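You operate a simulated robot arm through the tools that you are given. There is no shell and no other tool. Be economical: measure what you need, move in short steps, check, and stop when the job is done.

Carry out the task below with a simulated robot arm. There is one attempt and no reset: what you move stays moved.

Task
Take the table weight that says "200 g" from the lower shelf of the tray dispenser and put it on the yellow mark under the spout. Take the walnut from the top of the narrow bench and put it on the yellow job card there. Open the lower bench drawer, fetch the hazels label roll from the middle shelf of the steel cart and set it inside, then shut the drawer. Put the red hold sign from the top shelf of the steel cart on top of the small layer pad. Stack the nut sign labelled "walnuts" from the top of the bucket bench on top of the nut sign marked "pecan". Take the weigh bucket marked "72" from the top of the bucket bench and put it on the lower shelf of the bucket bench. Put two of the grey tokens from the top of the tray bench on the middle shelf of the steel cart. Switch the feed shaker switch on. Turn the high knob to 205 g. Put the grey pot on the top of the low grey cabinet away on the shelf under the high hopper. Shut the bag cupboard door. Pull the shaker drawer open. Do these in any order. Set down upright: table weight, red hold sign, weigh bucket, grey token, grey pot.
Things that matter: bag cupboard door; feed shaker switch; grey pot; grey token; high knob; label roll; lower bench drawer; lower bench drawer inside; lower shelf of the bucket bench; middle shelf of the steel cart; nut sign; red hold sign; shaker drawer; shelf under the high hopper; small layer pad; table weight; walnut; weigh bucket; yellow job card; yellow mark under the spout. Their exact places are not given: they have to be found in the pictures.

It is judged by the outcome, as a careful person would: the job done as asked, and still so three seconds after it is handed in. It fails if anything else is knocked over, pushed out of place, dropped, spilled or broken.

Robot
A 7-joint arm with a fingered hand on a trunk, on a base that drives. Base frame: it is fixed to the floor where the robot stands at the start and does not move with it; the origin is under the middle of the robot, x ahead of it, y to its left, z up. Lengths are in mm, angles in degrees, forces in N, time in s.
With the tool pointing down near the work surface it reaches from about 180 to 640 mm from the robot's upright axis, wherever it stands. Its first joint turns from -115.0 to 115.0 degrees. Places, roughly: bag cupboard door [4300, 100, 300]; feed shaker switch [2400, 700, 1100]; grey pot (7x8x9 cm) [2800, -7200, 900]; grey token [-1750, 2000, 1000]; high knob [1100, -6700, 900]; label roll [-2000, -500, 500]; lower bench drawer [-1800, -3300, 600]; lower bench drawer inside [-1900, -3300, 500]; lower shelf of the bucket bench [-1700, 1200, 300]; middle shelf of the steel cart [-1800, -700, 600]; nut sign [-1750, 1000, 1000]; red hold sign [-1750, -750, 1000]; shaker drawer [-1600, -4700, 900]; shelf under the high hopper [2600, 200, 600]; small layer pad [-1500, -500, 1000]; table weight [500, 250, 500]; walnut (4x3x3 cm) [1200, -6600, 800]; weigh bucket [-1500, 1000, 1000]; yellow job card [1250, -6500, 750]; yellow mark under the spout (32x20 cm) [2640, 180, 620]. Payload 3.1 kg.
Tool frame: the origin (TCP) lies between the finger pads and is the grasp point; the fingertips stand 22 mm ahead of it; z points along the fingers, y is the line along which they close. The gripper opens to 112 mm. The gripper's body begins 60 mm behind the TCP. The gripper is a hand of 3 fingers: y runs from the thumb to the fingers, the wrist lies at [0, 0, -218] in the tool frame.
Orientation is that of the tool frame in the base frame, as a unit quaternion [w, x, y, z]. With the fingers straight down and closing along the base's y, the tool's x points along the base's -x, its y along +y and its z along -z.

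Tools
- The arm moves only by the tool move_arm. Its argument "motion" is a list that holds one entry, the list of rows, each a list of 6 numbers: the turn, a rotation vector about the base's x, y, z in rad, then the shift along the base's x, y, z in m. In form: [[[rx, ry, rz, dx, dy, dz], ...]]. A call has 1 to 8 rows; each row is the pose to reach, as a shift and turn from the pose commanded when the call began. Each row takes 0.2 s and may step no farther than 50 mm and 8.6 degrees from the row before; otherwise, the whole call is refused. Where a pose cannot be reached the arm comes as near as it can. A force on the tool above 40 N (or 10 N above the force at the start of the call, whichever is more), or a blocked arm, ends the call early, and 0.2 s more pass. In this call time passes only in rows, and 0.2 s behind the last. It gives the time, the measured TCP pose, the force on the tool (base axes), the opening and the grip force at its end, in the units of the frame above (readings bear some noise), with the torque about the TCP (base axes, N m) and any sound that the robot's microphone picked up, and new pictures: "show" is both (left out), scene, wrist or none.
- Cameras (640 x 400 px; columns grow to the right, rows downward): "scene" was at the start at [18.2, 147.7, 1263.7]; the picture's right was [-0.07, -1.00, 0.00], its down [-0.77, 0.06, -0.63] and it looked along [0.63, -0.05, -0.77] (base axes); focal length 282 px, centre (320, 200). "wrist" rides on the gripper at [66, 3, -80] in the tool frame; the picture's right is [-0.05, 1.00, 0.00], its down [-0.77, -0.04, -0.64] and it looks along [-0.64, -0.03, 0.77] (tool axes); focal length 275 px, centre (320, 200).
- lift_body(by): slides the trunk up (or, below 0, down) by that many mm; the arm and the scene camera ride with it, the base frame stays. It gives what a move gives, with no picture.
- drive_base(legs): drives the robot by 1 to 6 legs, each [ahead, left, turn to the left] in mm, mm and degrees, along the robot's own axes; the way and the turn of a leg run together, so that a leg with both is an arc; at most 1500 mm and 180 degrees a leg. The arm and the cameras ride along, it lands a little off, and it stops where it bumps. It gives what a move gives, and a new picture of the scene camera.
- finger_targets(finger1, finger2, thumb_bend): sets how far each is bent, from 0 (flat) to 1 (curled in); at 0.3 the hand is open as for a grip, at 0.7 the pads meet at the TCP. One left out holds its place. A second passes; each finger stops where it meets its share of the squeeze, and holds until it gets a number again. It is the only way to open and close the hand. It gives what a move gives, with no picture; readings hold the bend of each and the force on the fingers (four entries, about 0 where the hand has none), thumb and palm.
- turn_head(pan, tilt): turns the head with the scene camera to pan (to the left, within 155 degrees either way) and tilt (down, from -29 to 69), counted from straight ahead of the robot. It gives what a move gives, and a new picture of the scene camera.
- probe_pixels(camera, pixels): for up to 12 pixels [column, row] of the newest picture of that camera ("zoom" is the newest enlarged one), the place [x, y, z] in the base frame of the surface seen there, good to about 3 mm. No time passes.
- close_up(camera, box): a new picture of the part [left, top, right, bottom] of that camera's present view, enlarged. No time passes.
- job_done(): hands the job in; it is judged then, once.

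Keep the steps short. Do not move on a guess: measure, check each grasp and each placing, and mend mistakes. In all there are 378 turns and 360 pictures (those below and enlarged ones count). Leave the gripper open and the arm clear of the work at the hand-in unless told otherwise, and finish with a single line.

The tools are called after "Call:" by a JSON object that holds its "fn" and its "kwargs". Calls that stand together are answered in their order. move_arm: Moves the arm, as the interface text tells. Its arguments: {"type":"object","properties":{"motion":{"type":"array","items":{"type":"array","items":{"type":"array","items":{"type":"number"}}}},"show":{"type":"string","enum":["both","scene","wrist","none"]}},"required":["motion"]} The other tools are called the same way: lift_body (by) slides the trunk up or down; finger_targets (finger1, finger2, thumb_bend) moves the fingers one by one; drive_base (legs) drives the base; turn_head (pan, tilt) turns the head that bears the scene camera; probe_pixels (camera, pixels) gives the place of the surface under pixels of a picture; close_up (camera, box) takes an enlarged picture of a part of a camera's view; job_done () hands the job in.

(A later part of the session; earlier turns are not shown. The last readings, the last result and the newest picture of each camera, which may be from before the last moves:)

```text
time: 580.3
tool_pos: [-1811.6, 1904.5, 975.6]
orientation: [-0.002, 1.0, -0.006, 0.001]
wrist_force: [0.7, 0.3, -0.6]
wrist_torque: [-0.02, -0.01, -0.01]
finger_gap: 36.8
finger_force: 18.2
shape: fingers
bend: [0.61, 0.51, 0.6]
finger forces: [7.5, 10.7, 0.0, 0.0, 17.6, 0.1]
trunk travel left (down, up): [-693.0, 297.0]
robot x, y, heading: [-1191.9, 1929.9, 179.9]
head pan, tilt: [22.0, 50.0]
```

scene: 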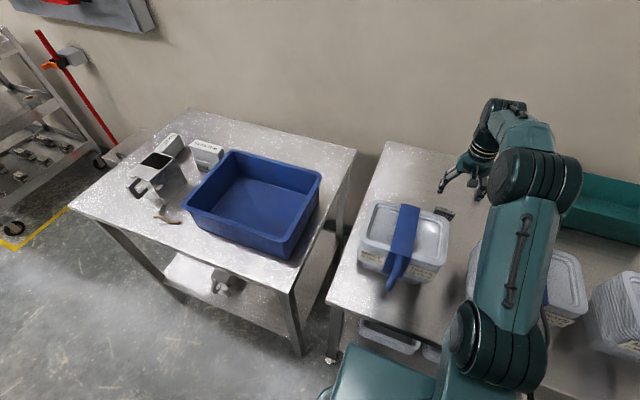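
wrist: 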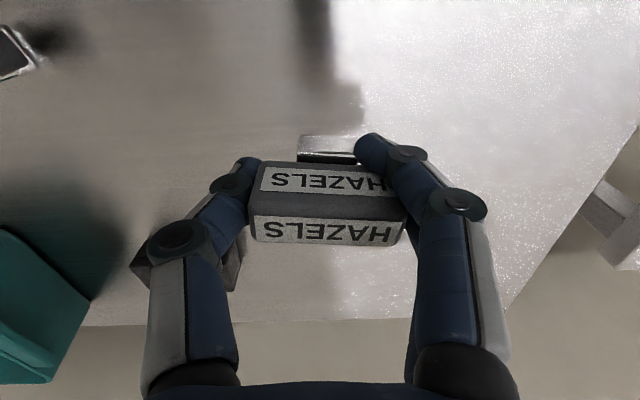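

Held. Rise back and retract, then go to the steel cart.

Call:
{"fn": "move_arm", "kwargs": {"motion": [[[0, 0, 0, 0.0, 0, 0.045], [0, 0, 0, 0.02, 0, 0.085], [0, 0, 0, 0.05, 0, 0.12], [0, 0, 0, 0.09, 0, 0.14], [0, 0, 0, 0.135, 0, 0.15], [0, 0, 0, 0.18, 0, 0.15], [0, 0, 0, 0.225, 0, 0.15], [0, 0, 0, 0.26, 0, 0.15]]], "show": "none"}}

Call:
{"fn": "drive_base", "kwargs": {"legs": [[-550, 0, 0], [0, 1500, 0], [0, 900, 0]]}}

Call:
{"fn": "turn_head", "kwargs": {"pan": 10, "tilt": 40}}

```text
time: 582.1
tool_pos: [-1552.0, 1907.5, 1125.3]
orientation: [0.0, 1.0, -0.009, 0.0]
wrist_force: [0.5, 0.0, -0.2]
wrist_torque: [-0.06, 0.03, -0.03]
finger_gap: 36.5
finger_force: 17.9
shape: fingers
bend: [0.61, 0.51, 0.6]
finger forces: [7.5, 10.5, 0.0, 0.0, 17.2, 0.0]
trunk travel left (down, up): [-693.0, 297.0]
robot x, y, heading: [-1196.8, 1933.3, 179.7]
head pan, tilt: [22.0, 50.0]
```

```text
time: 596.8
tool_pos: [-1054.9, -521.6, 1125.5]
orientation: [-0.001, 1.0, -0.015, 0.001]
wrist_force: [-0.2, 0.0, -0.7]
wrist_torque: [0.02, -0.01, 0.02]
finger_gap: 36.6
finger_force: 17.8
shape: fingers
bend: [0.61, 0.51, 0.6]
finger forces: [7.6, 10.4, 0.1, 0.0, 17.3, 0.0]
trunk travel left (down, up): [-693.0, 297.0]
robot x, y, heading: [-697.3, -501.0, 178.4]
head pan, tilt: [22.0, 50.0]
```

scene: 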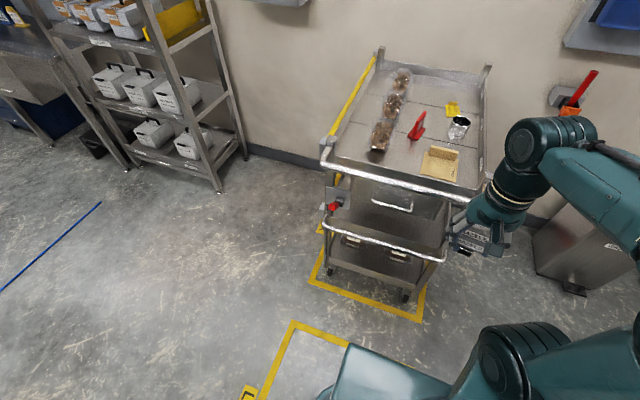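

```text
time: 597.5
tool_pos: [-1055.3, -522.3, 1125.1]
orientation: [-0.001, 1.0, -0.017, 0.001]
wrist_force: [0.0, -0.7, -0.7]
wrist_torque: [0.0, 0.01, 0.0]
finger_gap: 36.2
finger_force: 17.8
shape: fingers
bend: [0.61, 0.51, 0.6]
finger forces: [7.6, 10.5, 0.0, 0.1, 17.2, 0.0]
trunk travel left (down, up): [-693.0, 297.0]
robot x, y, heading: [-697.6, -501.1, 178.2]
head pan, tilt: [10.0, 40.0]
```

scene: 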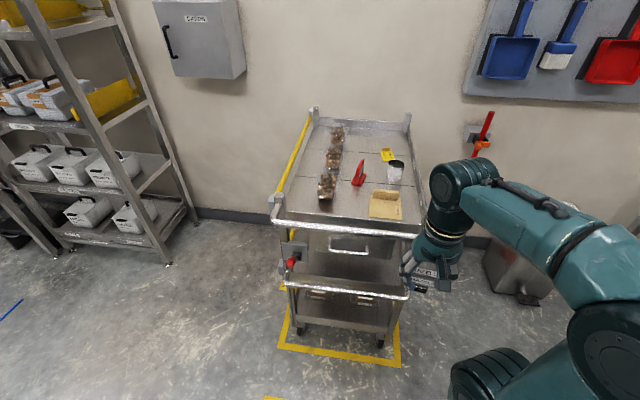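

Call:
{"fn": "lift_body", "kwargs": {"by": -400}}

Call:
{"fn": "turn_head", "kwargs": {"pan": 8, "tilt": 22}}

Call:
{"fn": "close_up", "kwargs": {"camera": "scene", "box": [220, 100, 480, 300]}}

Call:
{"fn": "probe_pixels", "kwargs": {"camera": "scene", "pixels": [[330, 150], [330, 200], [330, 250], [300, 230], [380, 230], [345, 260], [345, 300]]}}

```text
time: 601.4
tool_pos: [-1055.1, -522.2, 723.9]
orientation: [-0.001, 1.0, -0.016, 0.001]
wrist_force: [-1.1, 0.9, -0.2]
wrist_torque: [0.01, -0.01, 0.03]
finger_gap: 36.3
finger_force: 17.9
shape: fingers
bend: [0.61, 0.51, 0.6]
finger forces: [7.6, 10.5, 0.0, 0.0, 17.3, 0.1]
trunk travel left (down, up): [-293.0, 697.0]
robot x, y, heading: [-696.5, -500.8, 178.6]
head pan, tilt: [10.0, 40.0]
```

```text
time: 602.2
tool_pos: [-1055.1, -521.8, 724.5]
orientation: [-0.002, 1.0, -0.017, 0.002]
wrist_force: [-0.1, -0.3, -0.3]
wrist_torque: [-0.01, 0.0, 0.03]
finger_gap: 36.3
finger_force: 18.0
shape: fingers
bend: [0.61, 0.51, 0.6]
finger forces: [7.7, 10.5, 0.1, 0.0, 17.2, 0.1]
trunk travel left (down, up): [-293.0, 697.0]
robot x, y, heading: [-697.3, -505.3, 178.6]
head pan, tilt: [8.0, 22.0]
```

scene: 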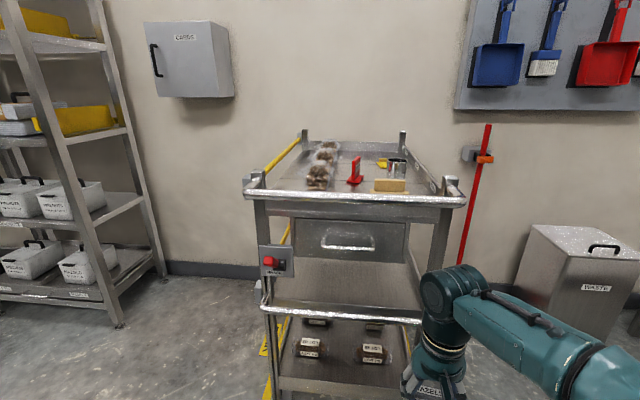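

```text
2.00 times, centred on (350, 200) of scene
```

zoom: 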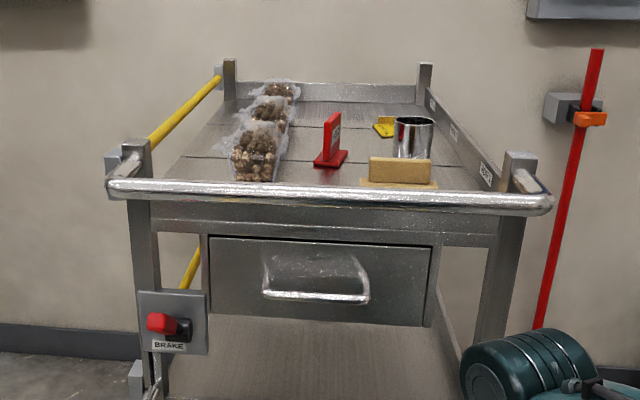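

```text
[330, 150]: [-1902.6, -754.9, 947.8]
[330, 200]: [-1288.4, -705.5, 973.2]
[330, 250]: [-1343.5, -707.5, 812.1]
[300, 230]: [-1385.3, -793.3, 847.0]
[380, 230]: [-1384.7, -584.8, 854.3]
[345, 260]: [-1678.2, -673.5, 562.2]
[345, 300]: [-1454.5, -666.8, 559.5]
```

The middle shelf (z 560) is best reached from the cart's +y side. I go there and face −y.

Call:
{"fn": "drive_base", "kwargs": {"legs": [[0, -590, 1.4], [900, 0, 0], [0, 0, 90]]}}

Call:
{"fn": "turn_head", "kwargs": {"pan": 0, "tilt": 30}}

```text
time: 613.8
tool_pos: [-1563.8, -280.1, 724.7]
orientation: [-0.002, 0.696, 0.718, 0.0]
wrist_force: [-0.4, 0.3, -0.4]
wrist_torque: [-0.02, -0.04, -0.01]
finger_gap: 36.2
finger_force: 17.1
shape: fingers
bend: [0.61, 0.51, 0.6]
finger forces: [7.3, 10.4, 0.0, 0.0, 17.0, 0.0]
trunk travel left (down, up): [-293.0, 697.0]
robot x, y, heading: [-1608.2, 77.0, -87.8]
head pan, tilt: [8.0, 22.0]
```

scene: 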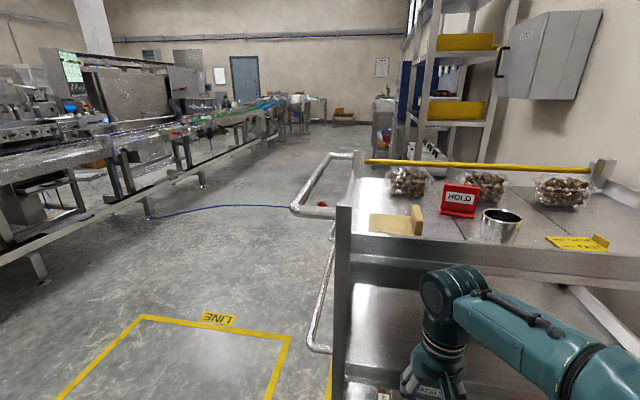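

```text
time: 614.5
tool_pos: [-1565.4, -279.5, 723.9]
orientation: [-0.002, 0.696, 0.718, -0.001]
wrist_force: [0.6, -0.2, -1.0]
wrist_torque: [0.01, 0.02, 0.01]
finger_gap: 36.2
finger_force: 16.9
shape: fingers
bend: [0.61, 0.51, 0.6]
finger forces: [7.2, 10.4, 0.1, 0.0, 17.0, 0.0]
trunk travel left (down, up): [-293.0, 697.0]
robot x, y, heading: [-1604.5, 80.8, -87.8]
head pan, tilt: [0.0, 30.0]
```

scene: 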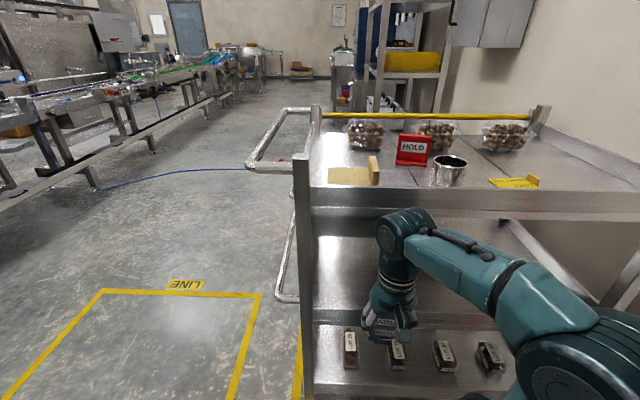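

Call:
{"fn": "probe_pixels", "kwargs": {"camera": "scene", "pixels": [[345, 265], [345, 305], [345, 320], [400, 200], [400, 213], [520, 300], [560, 250], [360, 360], [330, 225]]}}

Call:
{"fn": "close_up", "kwargs": {"camera": "scene", "box": [280, 180, 640, 400]}}

```text
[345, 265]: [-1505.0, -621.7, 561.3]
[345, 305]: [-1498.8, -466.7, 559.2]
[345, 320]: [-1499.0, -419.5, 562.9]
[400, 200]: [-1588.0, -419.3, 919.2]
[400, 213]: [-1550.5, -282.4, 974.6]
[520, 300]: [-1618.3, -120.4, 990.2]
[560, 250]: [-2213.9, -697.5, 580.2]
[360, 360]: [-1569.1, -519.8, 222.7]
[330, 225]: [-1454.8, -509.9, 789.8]
```

```text
1.78 times, centred on (460, 290) of scene
```

zoom: 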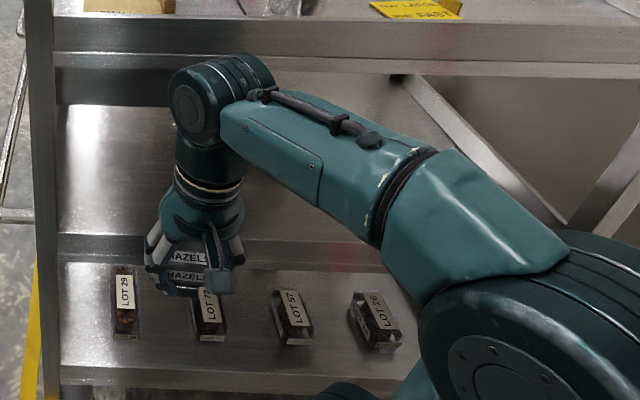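

Call:
{"fn": "probe_pixels", "kwargs": {"camera": "scene", "pixels": [[350, 232], [370, 236], [480, 222], [500, 222], [350, 245], [365, 250], [470, 218], [520, 222], [620, 280], [590, 330]]}}

```text
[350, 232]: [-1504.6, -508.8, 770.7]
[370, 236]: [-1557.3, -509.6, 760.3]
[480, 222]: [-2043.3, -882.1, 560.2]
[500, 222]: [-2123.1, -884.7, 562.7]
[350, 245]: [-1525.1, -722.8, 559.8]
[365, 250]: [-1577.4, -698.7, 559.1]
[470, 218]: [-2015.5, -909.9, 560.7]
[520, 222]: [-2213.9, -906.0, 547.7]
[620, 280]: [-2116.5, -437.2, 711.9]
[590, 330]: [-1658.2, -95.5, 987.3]
```

Call:
{"fn": "lift_body", "kwargs": {"by": -270}}

Call:
{"fn": "turn_head", "kwargs": {"pan": -12, "tilt": 22}}

Call:
{"fn": "close_up", "kwargs": {"camera": "scene", "box": [200, 100, 600, 350]}}

```text
time: 617.3
tool_pos: [-1564.5, -281.2, 454.1]
orientation: [-0.003, 0.696, 0.718, 0.0]
wrist_force: [-0.3, 0.6, -0.1]
wrist_torque: [-0.03, 0.02, 0.02]
finger_gap: 36.1
finger_force: 17.0
shape: fingers
bend: [0.61, 0.51, 0.6]
finger forces: [7.3, 10.4, 0.0, 0.0, 17.0, 0.0]
trunk travel left (down, up): [-23.0, 967.0]
robot x, y, heading: [-1609.9, 78.0, -87.8]
head pan, tilt: [0.0, 30.0]
```

```text
time: 618.0
tool_pos: [-1564.8, -281.4, 454.1]
orientation: [-0.001, 0.696, 0.718, -0.001]
wrist_force: [0.4, -0.1, -0.9]
wrist_torque: [0.0, 0.02, 0.01]
finger_gap: 36.3
finger_force: 17.2
shape: fingers
bend: [0.61, 0.51, 0.6]
finger forces: [7.4, 10.3, 0.1, 0.0, 16.9, 0.0]
trunk travel left (down, up): [-23.0, 967.0]
robot x, y, heading: [-1607.3, 75.9, -87.8]
head pan, tilt: [-12.0, 22.0]
```

scene: 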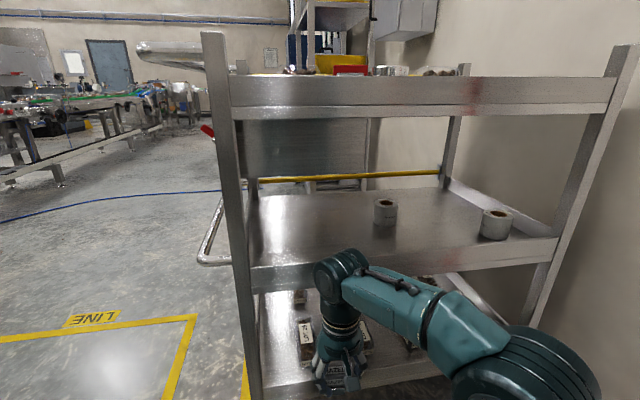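

```text
1.60 times, centred on (400, 225) of scene
```

zoom: 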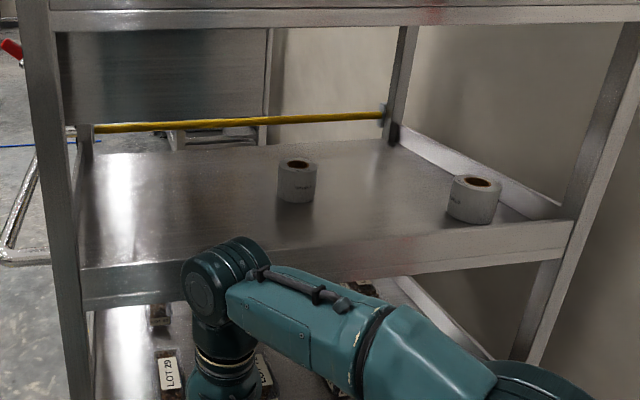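

Call:
{"fn": "probe_pixels", "kwargs": {"camera": "scene", "pixels": [[360, 150], [330, 170], [386, 203], [385, 220], [497, 213], [495, 232], [300, 112], [300, 117], [300, 265], [320, 215], [450, 215], [545, 250]]}}

Call:
{"fn": "close_up", "kwargs": {"camera": "scene", "box": [360, 190, 424, 230]}}

Call:
{"fn": "close_up", "kwargs": {"camera": "scene", "box": [465, 200, 529, 240]}}

```text
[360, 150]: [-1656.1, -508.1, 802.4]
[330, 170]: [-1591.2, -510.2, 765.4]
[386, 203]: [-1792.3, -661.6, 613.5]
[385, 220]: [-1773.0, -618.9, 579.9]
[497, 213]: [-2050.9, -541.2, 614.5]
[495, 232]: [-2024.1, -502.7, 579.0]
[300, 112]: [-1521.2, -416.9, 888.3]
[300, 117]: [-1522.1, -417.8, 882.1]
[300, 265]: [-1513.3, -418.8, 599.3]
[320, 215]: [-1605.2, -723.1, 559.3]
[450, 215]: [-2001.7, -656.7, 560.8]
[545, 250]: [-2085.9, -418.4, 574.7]
```

```text
10.00 times, centred on (392, 210) of scene
```

zoom: 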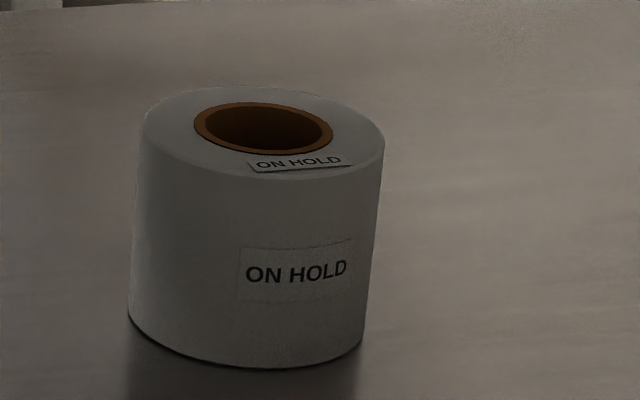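

```text
10.00 times, centred on (497, 220) of scene
```

zoom: 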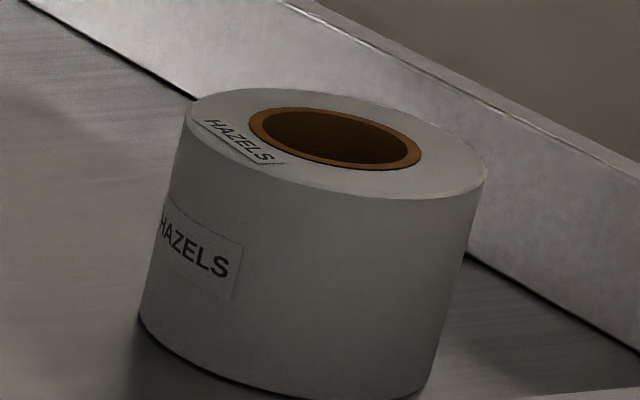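

HAZELS roll is at (-2040,-530). Check the space to my right (broom) before shifting.

Call:
{"fn": "turn_head", "kwargs": {"pan": -85, "tilt": 40}}

Call:
{"fn": "probe_pixels", "kwargs": {"camera": "scene", "pixels": [[320, 200], [250, 200], [400, 200], [320, 280], [200, 150], [450, 250]]}}

```text
time: 619.5
tool_pos: [-1565.1, -280.7, 454.9]
orientation: [-0.002, 0.696, 0.718, 0.0]
wrist_force: [0.0, -0.4, -0.9]
wrist_torque: [0.0, 0.02, -0.03]
finger_gap: 36.4
finger_force: 17.7
shape: fingers
bend: [0.61, 0.51, 0.6]
finger forces: [7.3, 10.4, 0.0, 0.0, 17.0, 0.0]
trunk travel left (down, up): [-23.0, 967.0]
robot x, y, heading: [-1611.1, 74.5, -87.9]
head pan, tilt: [-85.0, 40.0]
```

scene: 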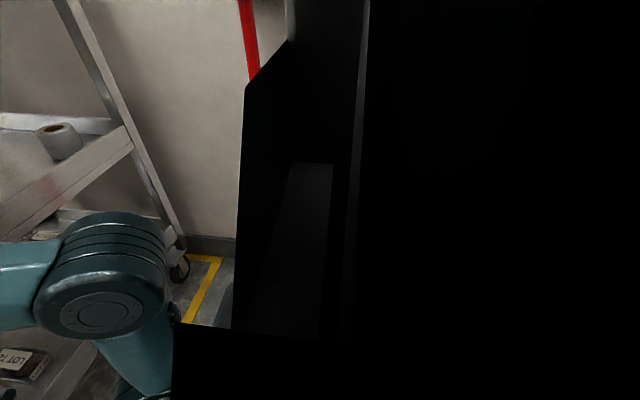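

```text
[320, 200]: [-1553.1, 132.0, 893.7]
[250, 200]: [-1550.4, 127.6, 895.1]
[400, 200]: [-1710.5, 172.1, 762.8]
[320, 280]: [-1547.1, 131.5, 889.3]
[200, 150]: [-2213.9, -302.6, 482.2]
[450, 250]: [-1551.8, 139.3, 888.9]
```

Call:
{"fn": "drive_base", "kwargs": {"legs": [[0, -90, -2]]}}

Call:
{"fn": "lift_body", "kwargs": {"by": 205}}

Call:
{"fn": "move_arm", "kwargs": {"motion": [[[-0.1, 0, 0, -0.01, -0.01, 0], [-0.2, 0, 0, -0.02, -0.02, 0], [-0.3, 0, 0, -0.03, -0.03, 0], [-0.4, 0, 0, -0.04, -0.04, 0], [-0.5, 0, 0, -0.05, -0.05, 0], [-0.6, 0, 0, -0.06, -0.06, 0], [-0.7, 0, 0, -0.07, -0.07, 0]]], "show": "wrist"}}

Call:
{"fn": "turn_head", "kwargs": {"pan": -5, "tilt": 30}}

```text
time: 620.4
tool_pos: [-1594.3, -290.9, 456.0]
orientation: [-0.002, 0.696, 0.718, -0.003]
wrist_force: [0.6, -0.2, -1.1]
wrist_torque: [0.02, -0.01, 0.0]
finger_gap: 36.2
finger_force: 17.1
shape: fingers
bend: [0.61, 0.51, 0.6]
finger forces: [7.2, 10.2, 0.0, 0.0, 16.9, 0.0]
trunk travel left (down, up): [-23.0, 967.0]
robot x, y, heading: [-1638.1, 67.1, -87.8]
head pan, tilt: [-85.0, 40.0]
stopped in leg 1: the robot was blocked; the commanded pose is now the measured one
```

scene: 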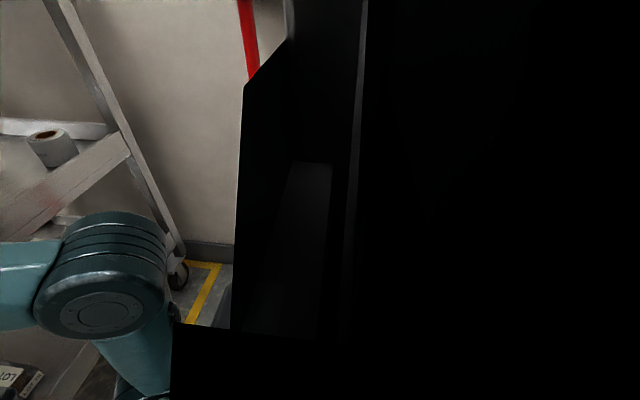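

```text
time: 622.6
tool_pos: [-1594.4, -291.1, 660.6]
orientation: [-0.001, 0.696, 0.718, -0.001]
wrist_force: [-0.4, -0.5, -0.5]
wrist_torque: [-0.02, 0.0, 0.0]
finger_gap: 36.2
finger_force: 17.4
shape: fingers
bend: [0.61, 0.51, 0.6]
finger forces: [7.3, 10.4, 0.0, 0.0, 17.0, 0.1]
trunk travel left (down, up): [-228.0, 762.0]
robot x, y, heading: [-1639.9, 67.9, -87.8]
head pan, tilt: [-85.0, 40.0]
```

```text
time: 624.2
tool_pos: [-1664.0, -361.6, 660.7]
orientation: [0.238, 0.654, 0.675, -0.247]
wrist_force: [-0.1, -0.2, -1.5]
wrist_torque: [0.03, 0.01, -0.03]
finger_gap: 36.3
finger_force: 16.8
shape: fingers
bend: [0.61, 0.51, 0.61]
finger forces: [7.2, 10.2, 0.0, 0.0, 16.6, 0.0]
trunk travel left (down, up): [-228.0, 762.0]
robot x, y, heading: [-1637.9, 66.5, -87.5]
head pan, tilt: [-85.0, 40.0]
```

wrist: 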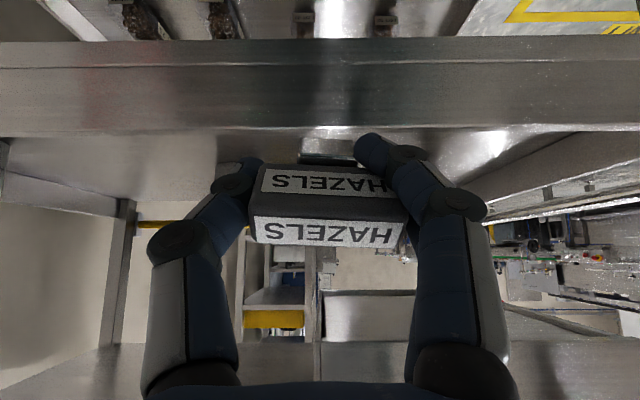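

```text
time: 625.7
tool_pos: [-1664.1, -360.5, 660.7]
orientation: [0.237, 0.654, 0.674, -0.248]
wrist_force: [0.2, -0.2, -0.8]
wrist_torque: [0.02, 0.01, -0.01]
finger_gap: 36.0
finger_force: 16.4
shape: fingers
bend: [0.61, 0.51, 0.61]
finger forces: [7.2, 10.2, 0.0, 0.0, 16.6, 0.0]
trunk travel left (down, up): [-228.0, 762.0]
robot x, y, heading: [-1636.8, 62.6, -87.7]
head pan, tilt: [-5.0, 30.0]
```

scene: 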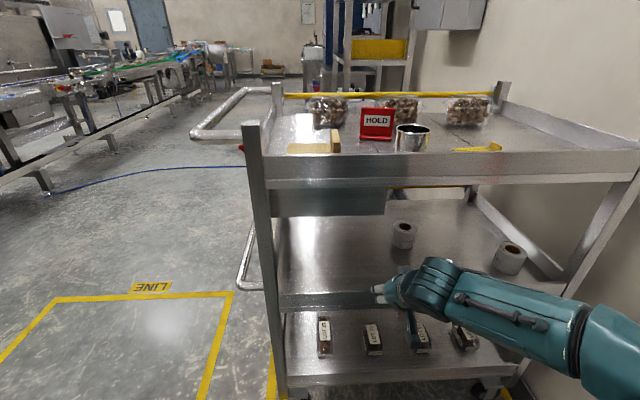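

Enter over the rim with the hand pitched.

Call:
{"fn": "move_arm", "kwargs": {"motion": [[[0, 0, 0, -0.022, -0.035, 0], [0, 0, 0, -0.042, -0.07, 0], [0, 0, 0, -0.062, -0.11, 0], [0, 0, 0, -0.082, -0.15, 0]]], "show": "both"}}

```text
time: 626.7
tool_pos: [-1745.9, -510.6, 660.4]
orientation: [0.238, 0.654, 0.674, -0.248]
wrist_force: [-0.3, -0.2, 0.4]
wrist_torque: [0.03, -0.02, -0.01]
finger_gap: 36.0
finger_force: 17.0
shape: fingers
bend: [0.61, 0.51, 0.61]
finger forces: [7.3, 10.2, 0.1, 0.0, 16.6, 0.0]
trunk travel left (down, up): [-228.0, 762.0]
robot x, y, heading: [-1642.1, 66.3, -87.8]
head pan, tilt: [-5.0, 30.0]
```

scene: 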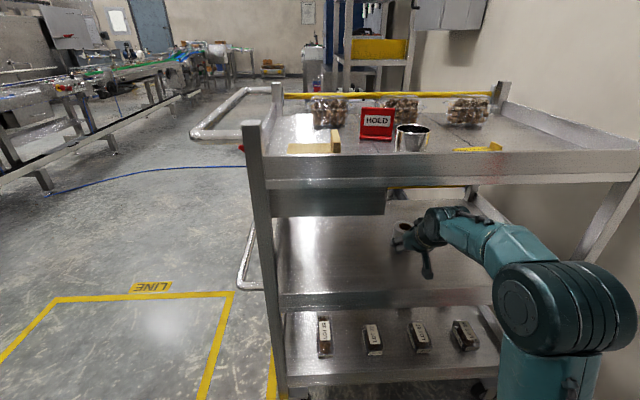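
wrist: 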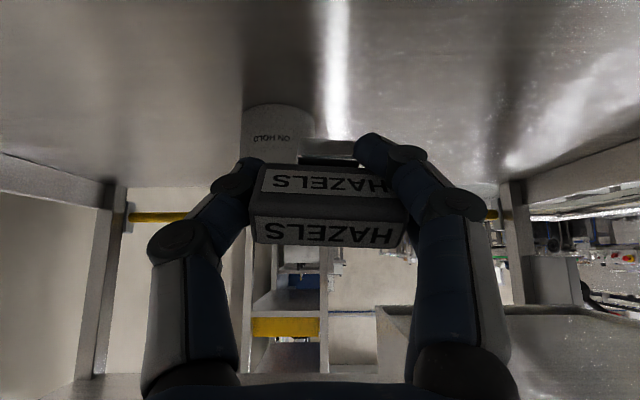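

Call:
{"fn": "move_arm", "kwargs": {"motion": [[[0.14, 0, 0, 0, 0, -0.012], [0.28, 0, 0, 0, 0, -0.024], [0.42, 0, 0, 0, 0, -0.036], [0.56, 0, 0, 0, 0, -0.046], [0.7, 0, 0, 0, 0, -0.054]]], "show": "both"}}

```text
time: 627.9
tool_pos: [-1746.8, -511.2, 607.4]
orientation: [-0.002, 0.695, 0.719, -0.001]
wrist_force: [-0.3, -0.3, 0.0]
wrist_torque: [0.01, -0.02, -0.05]
finger_gap: 36.1
finger_force: 16.8
shape: fingers
bend: [0.61, 0.51, 0.61]
finger forces: [7.1, 10.1, 0.0, 0.1, 16.4, 0.0]
trunk travel left (down, up): [-228.0, 762.0]
robot x, y, heading: [-1638.0, 65.5, -87.6]
head pan, tilt: [-5.0, 30.0]
```

scene: 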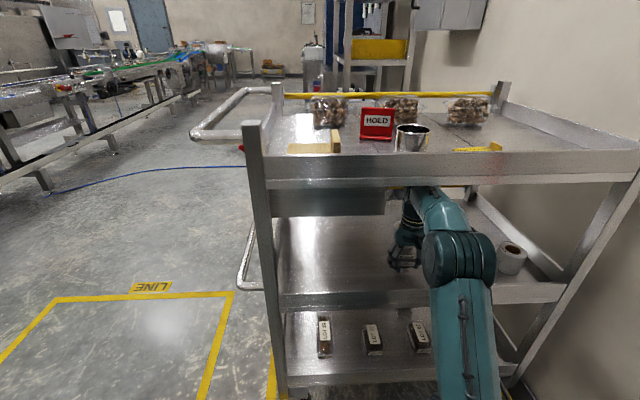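
wrist: 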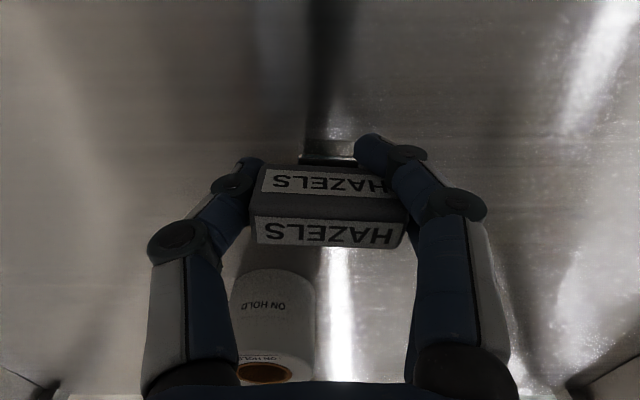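

Inside, upright. Lower the last ~12 mm to contact and release.

Call:
{"fn": "move_arm", "kwargs": {"motion": [[[0, 0, 0, 0, 0, -0.008], [0, 0, 0, 0, 0, -0.011], [0, 0, 0, 0, 0, -0.014]]], "show": "none"}}

Call:
{"fn": "finger_targets", "kwargs": {"finger1": 0.52, "finger2": 0.44, "thumb_bend": 0.52}}

Call:
{"fn": "finger_targets", "kwargs": {"finger1": 0.4, "finger2": 0.4, "thumb_bend": 0.4}}

Call:
{"fn": "close_up", "kwargs": {"camera": "wrist", "box": [0, 0, 640, 400]}}

```text
time: 628.7
tool_pos: [-1746.3, -510.7, 592.8]
orientation: [-0.001, 0.696, 0.718, -0.001]
wrist_force: [-0.5, 0.9, -0.5]
wrist_torque: [0.03, -0.02, 0.03]
finger_gap: 35.8
finger_force: 16.7
shape: fingers
bend: [0.61, 0.51, 0.61]
finger forces: [7.1, 10.1, 0.0, 0.0, 16.4, 0.1]
trunk travel left (down, up): [-228.0, 762.0]
robot x, y, heading: [-1642.8, 69.5, -87.7]
head pan, tilt: [-5.0, 30.0]
```

```text
time: 629.7
tool_pos: [-1746.8, -511.3, 592.4]
orientation: [-0.001, 0.696, 0.718, -0.001]
wrist_force: [-0.9, -0.4, 0.5]
wrist_torque: [0.0, 0.01, 0.0]
finger_gap: 48.7
finger_force: 0.1
shape: fingers
bend: [0.52, 0.44, 0.52]
finger forces: [0.0, 0.0, 0.1, 0.0, 0.0, 0.0]
trunk travel left (down, up): [-228.0, 762.0]
robot x, y, heading: [-1637.4, 65.6, -87.8]
head pan, tilt: [-5.0, 30.0]
```

```text
time: 630.7
tool_pos: [-1747.8, -509.8, 592.5]
orientation: [-0.001, 0.696, 0.718, -0.001]
wrist_force: [0.0, -0.9, 0.1]
wrist_torque: [0.0, 0.01, -0.02]
finger_gap: 82.9
finger_force: 0.2
shape: fingers
bend: [0.4, 0.4, 0.4]
finger forces: [0.0, 0.0, 0.0, 0.1, 0.0, 0.1]
trunk travel left (down, up): [-228.0, 762.0]
robot x, y, heading: [-1640.1, 67.2, -87.8]
head pan, tilt: [-5.0, 30.0]
```

```text
1.00 times, centred on (320, 200) of wrist (not enlarged: the box is as wide or as high as the picture)
```

zoom: 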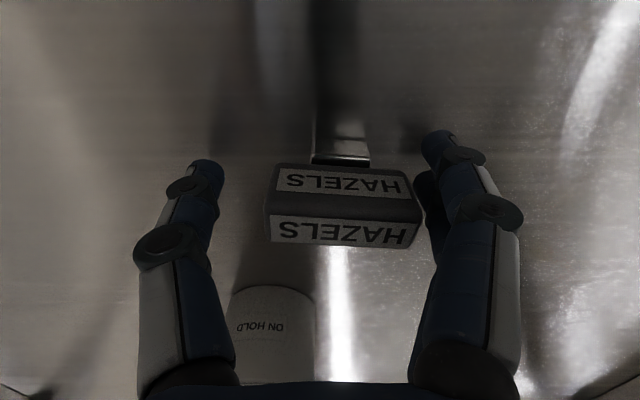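

Token HAZELS stands on the middle shelf. Exit by the reverse path.

Call:
{"fn": "move_arm", "kwargs": {"motion": [[[-0.02, 0, 0, 0, 0, 0.025], [-0.14, 0, 0, 0, 0, 0.038], [-0.28, 0, 0, 0, 0.0, 0.05], [-0.42, 0, 0, 0, 0.0, 0.06], [-0.56, 0, 0, 0, 0.01, 0.068], [-0.7, 0, 0, 0.0, 0.03, 0.07], [-0.7, 0, 0, 0.03, 0.07, 0.07], [-0.7, 0, 0, 0.06, 0.11, 0.07]]], "show": "none"}}

Call:
{"fn": "move_arm", "kwargs": {"motion": [[[0.1, 0, 0, 0.02, 0.035, 0], [0.2, 0, 0, 0.03, 0.06, 0], [0.3, 0, 0, 0.04, 0.08, 0], [0.4, 0, 0, 0.05, 0.1, 0], [0.5, 0, 0, 0.06, 0.11, 0], [0.6, 0, 0, 0.07, 0.12, 0], [0.7, 0, 0, 0.08, 0.12, 0]]], "show": "scene"}}

Call:
{"fn": "close_up", "kwargs": {"camera": "scene", "box": [240, 80, 600, 305]}}

```text
time: 632.5
tool_pos: [-1685.9, -399.9, 663.6]
orientation: [0.237, 0.654, 0.674, -0.248]
wrist_force: [1.0, -0.5, 0.3]
wrist_torque: [0.01, 0.01, -0.04]
finger_gap: 83.2
finger_force: 0.1
shape: fingers
bend: [0.4, 0.4, 0.4]
finger forces: [0.1, 0.1, 0.0, 0.1, 0.1, 0.0]
trunk travel left (down, up): [-228.0, 762.0]
robot x, y, heading: [-1638.5, 69.3, -88.1]
head pan, tilt: [-5.0, 30.0]
```

```text
time: 634.1
tool_pos: [-1607.4, -280.8, 663.0]
orientation: [-0.002, 0.696, 0.718, -0.001]
wrist_force: [-0.1, 0.5, -0.2]
wrist_torque: [0.01, 0.03, -0.02]
finger_gap: 83.5
finger_force: 0.0
shape: fingers
bend: [0.4, 0.4, 0.4]
finger forces: [0.0, 0.0, 0.0, 0.1, 0.0, 0.0]
trunk travel left (down, up): [-228.0, 762.0]
robot x, y, heading: [-1638.6, 67.8, -87.6]
head pan, tilt: [-5.0, 30.0]
```

scene: 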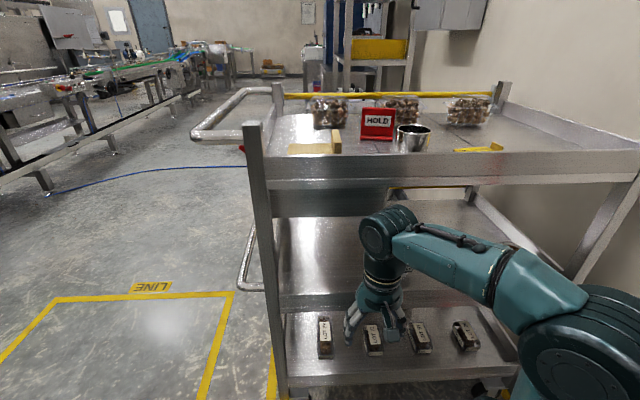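

```text
1.78 times, centred on (420, 192) of scene
```

zoom: 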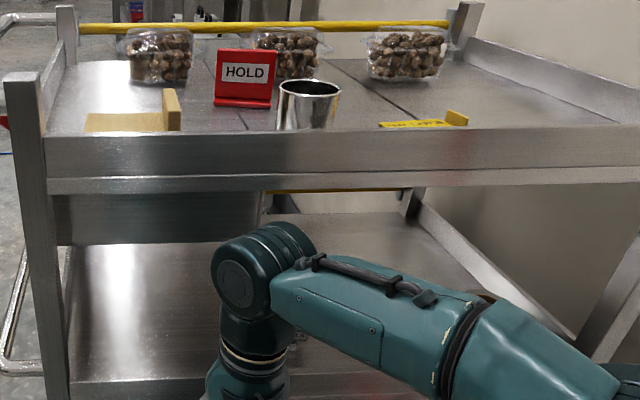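

While here, do the red hold sign: raise and look at the cart top.

Call:
{"fn": "lift_body", "kwargs": {"by": 400}}

Call:
{"fn": "turn_head", "kwargs": {"pan": 5, "tilt": 40}}

Call:
{"fn": "close_up", "kwargs": {"camera": "scene", "box": [240, 80, 480, 240]}}

```text
time: 637.9
tool_pos: [-1607.4, -280.0, 1062.4]
orientation: [-0.001, 0.696, 0.718, -0.001]
wrist_force: [-0.2, 0.1, 0.3]
wrist_torque: [-0.03, 0.02, -0.03]
finger_gap: 83.5
finger_force: 0.0
shape: fingers
bend: [0.4, 0.4, 0.4]
finger forces: [0.1, 0.0, 0.1, 0.0, 0.1, 0.1]
trunk travel left (down, up): [-628.0, 362.0]
robot x, y, heading: [-1638.1, 69.9, -87.9]
head pan, tilt: [-5.0, 30.0]
```

```text
time: 638.6
tool_pos: [-1607.7, -280.1, 1062.2]
orientation: [-0.001, 0.696, 0.718, -0.001]
wrist_force: [-0.4, -0.6, -0.9]
wrist_torque: [0.01, -0.02, -0.03]
finger_gap: 83.5
finger_force: 0.0
shape: fingers
bend: [0.4, 0.4, 0.4]
finger forces: [0.0, 0.0, 0.0, 0.1, 0.0, 0.1]
trunk travel left (down, up): [-628.0, 362.0]
robot x, y, heading: [-1640.6, 65.1, -87.9]
head pan, tilt: [5.0, 40.0]
```

scene: 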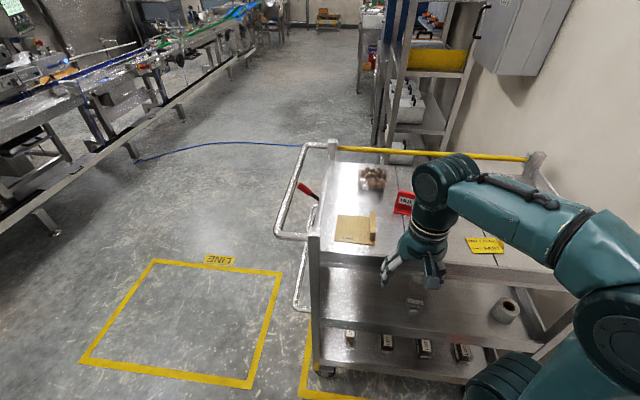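

```text
2.50 times, centred on (360, 160) of scene
```

zoom: 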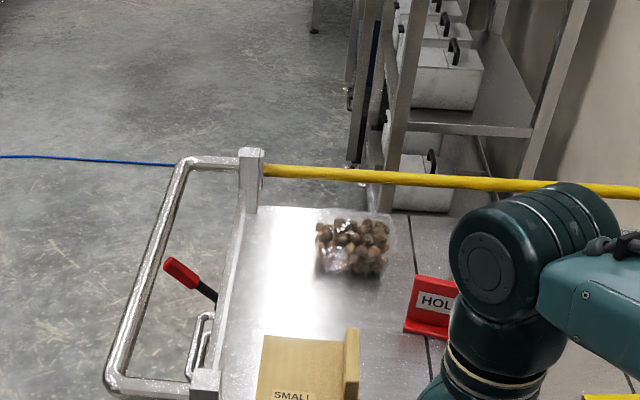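

Call:
{"fn": "probe_pixels", "kwargs": {"camera": "zoom", "pixels": [[420, 280], [430, 310], [412, 325], [440, 338], [300, 365], [275, 350], [330, 350], [352, 340], [350, 395], [285, 395], [330, 395]]}}

Call:
{"fn": "close_up", "kwargs": {"camera": "scene", "box": [320, 170, 440, 260]}}

```text
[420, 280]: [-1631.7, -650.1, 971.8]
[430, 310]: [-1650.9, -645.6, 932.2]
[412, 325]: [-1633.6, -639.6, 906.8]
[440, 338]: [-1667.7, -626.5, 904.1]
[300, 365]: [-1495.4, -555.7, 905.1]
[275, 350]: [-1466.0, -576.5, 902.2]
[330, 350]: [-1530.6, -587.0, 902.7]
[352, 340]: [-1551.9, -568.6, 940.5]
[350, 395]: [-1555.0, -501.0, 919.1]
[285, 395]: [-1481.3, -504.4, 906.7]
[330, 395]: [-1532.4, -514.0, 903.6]
```

```text
4.44 times, centred on (380, 215) of scene
```

zoom: 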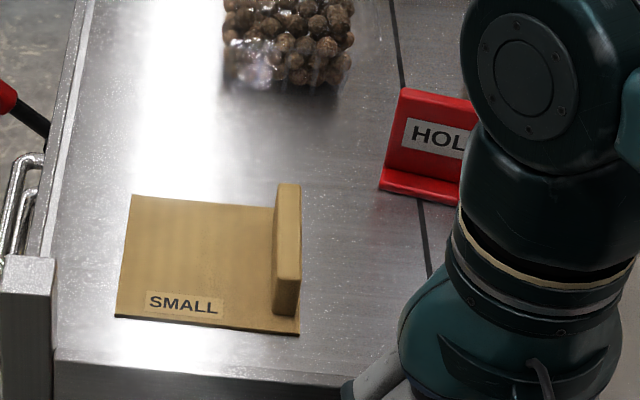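

Call:
{"fn": "drive_base", "kwargs": {"legs": [[160, 0, 0]]}}

Call:
{"fn": "move_arm", "kwargs": {"motion": [[[0, 0, 0, -0.02, -0.04, 0.01], [0, 0, 0, -0.04, -0.08, 0.02], [0, 0, 0, -0.06, -0.12, 0.02], [0, 0, 0, -0.06, -0.15, 0.02]]], "show": "both"}}

```text
time: 640.1
tool_pos: [-1599.8, -441.7, 1062.0]
orientation: [-0.002, 0.695, 0.719, -0.001]
wrist_force: [0.2, 0.6, 1.0]
wrist_torque: [0.0, -0.01, -0.01]
finger_gap: 83.3
finger_force: 0.1
shape: fingers
bend: [0.4, 0.4, 0.4]
finger forces: [0.1, 0.0, 0.0, 0.0, 0.1, 0.1]
trunk travel left (down, up): [-628.0, 362.0]
robot x, y, heading: [-1633.4, -92.2, -87.7]
head pan, tilt: [5.0, 40.0]
```

scene: 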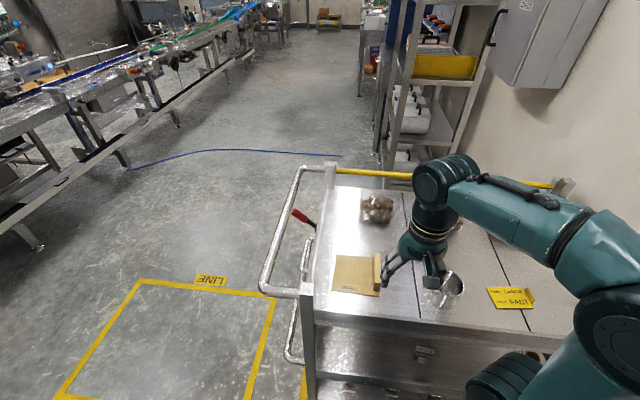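

```text
time: 641.1
tool_pos: [-1660.3, -589.6, 1084.4]
orientation: [-0.002, 0.695, 0.719, -0.001]
wrist_force: [0.0, -0.2, -0.8]
wrist_torque: [0.01, 0.0, -0.02]
finger_gap: 83.1
finger_force: 0.1
shape: fingers
bend: [0.4, 0.4, 0.4]
finger forces: [0.1, 0.0, 0.0, 0.1, 0.1, 0.1]
trunk travel left (down, up): [-628.0, 362.0]
robot x, y, heading: [-1634.1, -92.8, -87.8]
head pan, tilt: [5.0, 40.0]
```

scene: 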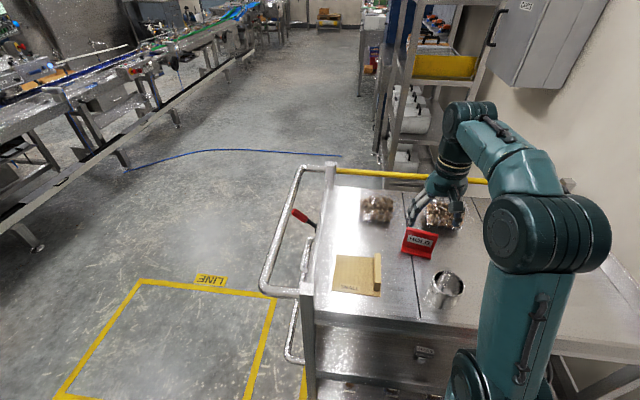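
wrist: 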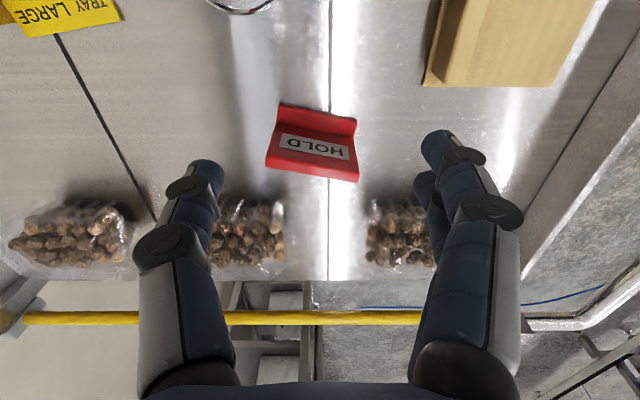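

Call:
{"fn": "close_up", "kwargs": {"camera": "wrist", "box": [240, 80, 400, 200]}}

Call:
{"fn": "probe_pixels", "kwargs": {"camera": "wrist", "pixels": [[267, 162], [357, 180], [285, 130], [355, 158], [283, 108], [354, 122], [315, 170], [318, 125]]}}

```text
3.33 times, centred on (320, 140) of wrist
```

zoom: 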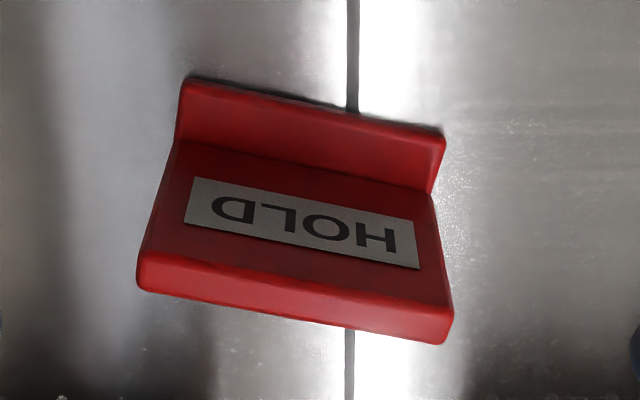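

```text
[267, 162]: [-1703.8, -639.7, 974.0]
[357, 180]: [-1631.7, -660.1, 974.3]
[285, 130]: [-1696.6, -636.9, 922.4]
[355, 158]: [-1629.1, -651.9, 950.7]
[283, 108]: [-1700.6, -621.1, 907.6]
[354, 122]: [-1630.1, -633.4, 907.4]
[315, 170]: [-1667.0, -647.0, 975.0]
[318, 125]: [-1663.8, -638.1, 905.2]
```

Sign top edge mid ≈(-1668,-650), plate yaw −15.5°. I'll pinch its 10 mm plate: rotate the hand +72.5°, narrow the fingers.

Call:
{"fn": "finger_targets", "kwargs": {"finger1": 0.52, "finger2": 0.52, "thumb_bend": 0.52}}

Call:
{"fn": "move_arm", "kwargs": {"motion": [[[0, 0, 0.14, -0.001, -0.007, 0], [0, 0, 0.28, -0.002, -0.014, 0], [0, 0, 0.42, -0.003, -0.021, 0], [0, 0, 0.56, -0.004, -0.028, 0], [0, 0, 0.7, -0.005, -0.035, 0], [0, 0, 0.84, -0.006, -0.042, 0], [0, 0, 0.98, -0.007, -0.05, 0], [0, 0, 1.12, -0.008, -0.058, 0]]], "show": "none"}}

Call:
{"fn": "move_arm", "kwargs": {"motion": [[[0, 0, 0.145, 0, 0, -0.03]]], "show": "both"}}

```text
time: 642.1
tool_pos: [-1660.9, -588.5, 1084.7]
orientation: [0.0, 0.694, 0.72, -0.002]
wrist_force: [-1.2, -0.5, -0.7]
wrist_torque: [-0.01, -0.05, 0.0]
finger_gap: 49.8
finger_force: 0.1
shape: fingers
bend: [0.52, 0.52, 0.52]
finger forces: [0.0, 0.1, 0.1, 0.0, 0.1, 0.0]
trunk travel left (down, up): [-628.0, 362.0]
robot x, y, heading: [-1632.4, -93.3, -87.6]
head pan, tilt: [5.0, 40.0]
```

```text
time: 643.9
tool_pos: [-1667.2, -648.7, 1082.9]
orientation: [0.0, 0.206, 0.979, -0.002]
wrist_force: [-0.2, 1.0, 0.2]
wrist_torque: [-0.01, 0.02, 0.0]
finger_gap: 49.9
finger_force: 0.0
shape: fingers
bend: [0.52, 0.52, 0.52]
finger forces: [0.1, 0.1, 0.0, 0.1, 0.0, 0.1]
trunk travel left (down, up): [-628.0, 362.0]
robot x, y, heading: [-1635.7, -93.7, -87.7]
head pan, tilt: [5.0, 40.0]
```

```text
time: 644.3
tool_pos: [-1667.9, -648.6, 1052.1]
orientation: [0.0, 0.134, 0.991, -0.002]
wrist_force: [0.4, 0.1, -0.8]
wrist_torque: [0.0, 0.02, -0.02]
finger_gap: 50.0
finger_force: 0.1
shape: fingers
bend: [0.52, 0.52, 0.52]
finger forces: [0.0, 0.0, 0.1, 0.0, 0.1, 0.0]
trunk travel left (down, up): [-628.0, 362.0]
robot x, y, heading: [-1630.3, -94.6, -87.5]
head pan, tilt: [5.0, 40.0]
```

scene: 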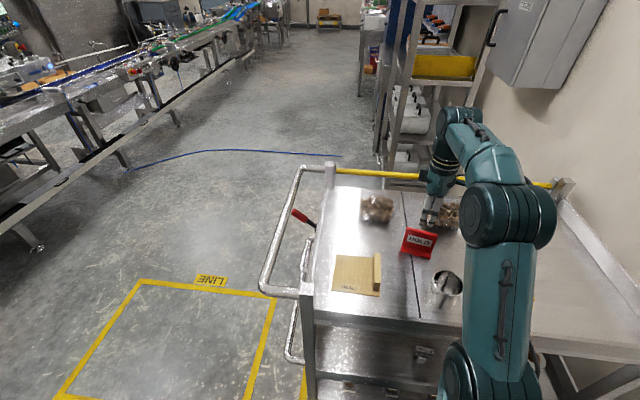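
wrist: 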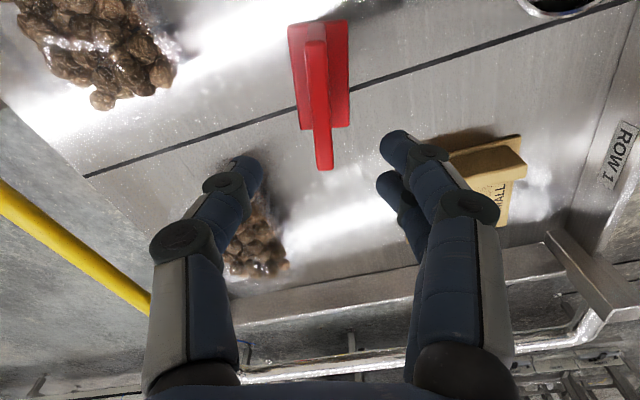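

Call:
{"fn": "probe_pixels", "kwargs": {"camera": "wrist", "pixels": [[318, 165], [315, 105], [313, 45], [255, 200], [265, 225]]}}

```text
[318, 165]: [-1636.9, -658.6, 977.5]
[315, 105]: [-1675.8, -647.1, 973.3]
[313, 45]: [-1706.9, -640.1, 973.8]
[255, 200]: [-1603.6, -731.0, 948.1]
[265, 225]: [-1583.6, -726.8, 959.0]
```

Call:
{"fn": "move_arm", "kwargs": {"motion": [[[0, 0, 0, -0.002, -0.001, -0.04], [0, 0, 0, -0.002, -0.001, -0.08], [0, 0, 0, -0.002, -0.001, -0.095]]], "show": "none"}}

Call:
{"fn": "finger_targets", "kwargs": {"finger1": 0.75, "finger2": 0.75, "thumb_bend": 0.75}}

Call:
{"fn": "move_arm", "kwargs": {"motion": [[[0, 0, 0, 0, 0, 0.04], [0, 0, 0, 0, 0, 0.08]]], "show": "both"}}

```text
time: 645.1
tool_pos: [-1669.2, -649.9, 956.6]
orientation: [0.0, 0.135, 0.991, -0.003]
wrist_force: [-0.2, -0.1, 0.1]
wrist_torque: [0.02, -0.01, -0.01]
finger_gap: 50.0
finger_force: 0.0
shape: fingers
bend: [0.52, 0.52, 0.52]
finger forces: [0.0, 0.0, 0.1, 0.0, 0.0, 0.0]
trunk travel left (down, up): [-628.0, 362.0]
robot x, y, heading: [-1633.0, -90.9, -87.7]
head pan, tilt: [5.0, 40.0]
```

```text
time: 646.1
tool_pos: [-1669.4, -651.2, 956.0]
orientation: [0.001, 0.135, 0.991, -0.001]
wrist_force: [0.0, 0.1, -0.8]
wrist_torque: [0.0, -0.02, -0.02]
finger_gap: 8.2
finger_force: 10.3
shape: fingers
bend: [0.72, 0.72, 0.68]
finger forces: [5.2, 5.3, 0.0, 0.0, 10.6, 0.0]
trunk travel left (down, up): [-628.0, 362.0]
robot x, y, heading: [-1630.7, -91.0, -87.4]
head pan, tilt: [5.0, 40.0]
```

```text
time: 646.7
tool_pos: [-1669.3, -651.2, 1037.1]
orientation: [0.0, 0.135, 0.991, -0.001]
wrist_force: [-0.4, 0.2, -0.3]
wrist_torque: [0.03, 0.0, -0.03]
finger_gap: 8.4
finger_force: 10.5
shape: fingers
bend: [0.72, 0.72, 0.68]
finger forces: [5.3, 5.1, 0.0, 0.1, 10.6, 0.0]
trunk travel left (down, up): [-628.0, 362.0]
robot x, y, heading: [-1634.0, -92.9, -87.8]
head pan, tilt: [5.0, 40.0]
```

scene: 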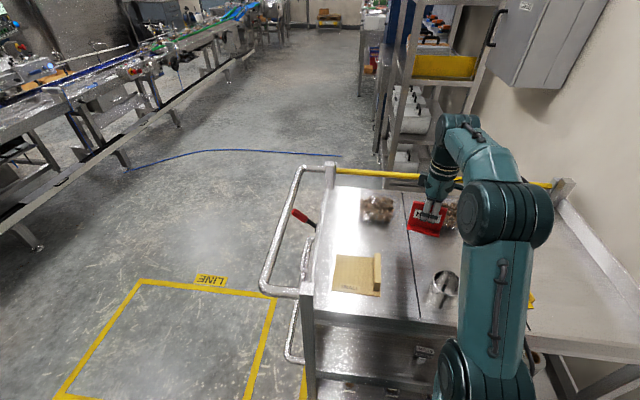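
wrist: 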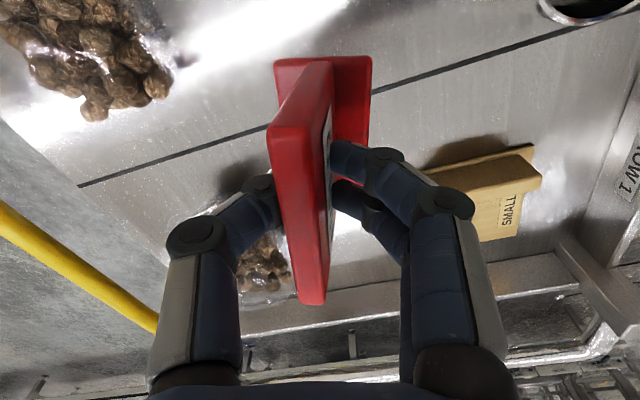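

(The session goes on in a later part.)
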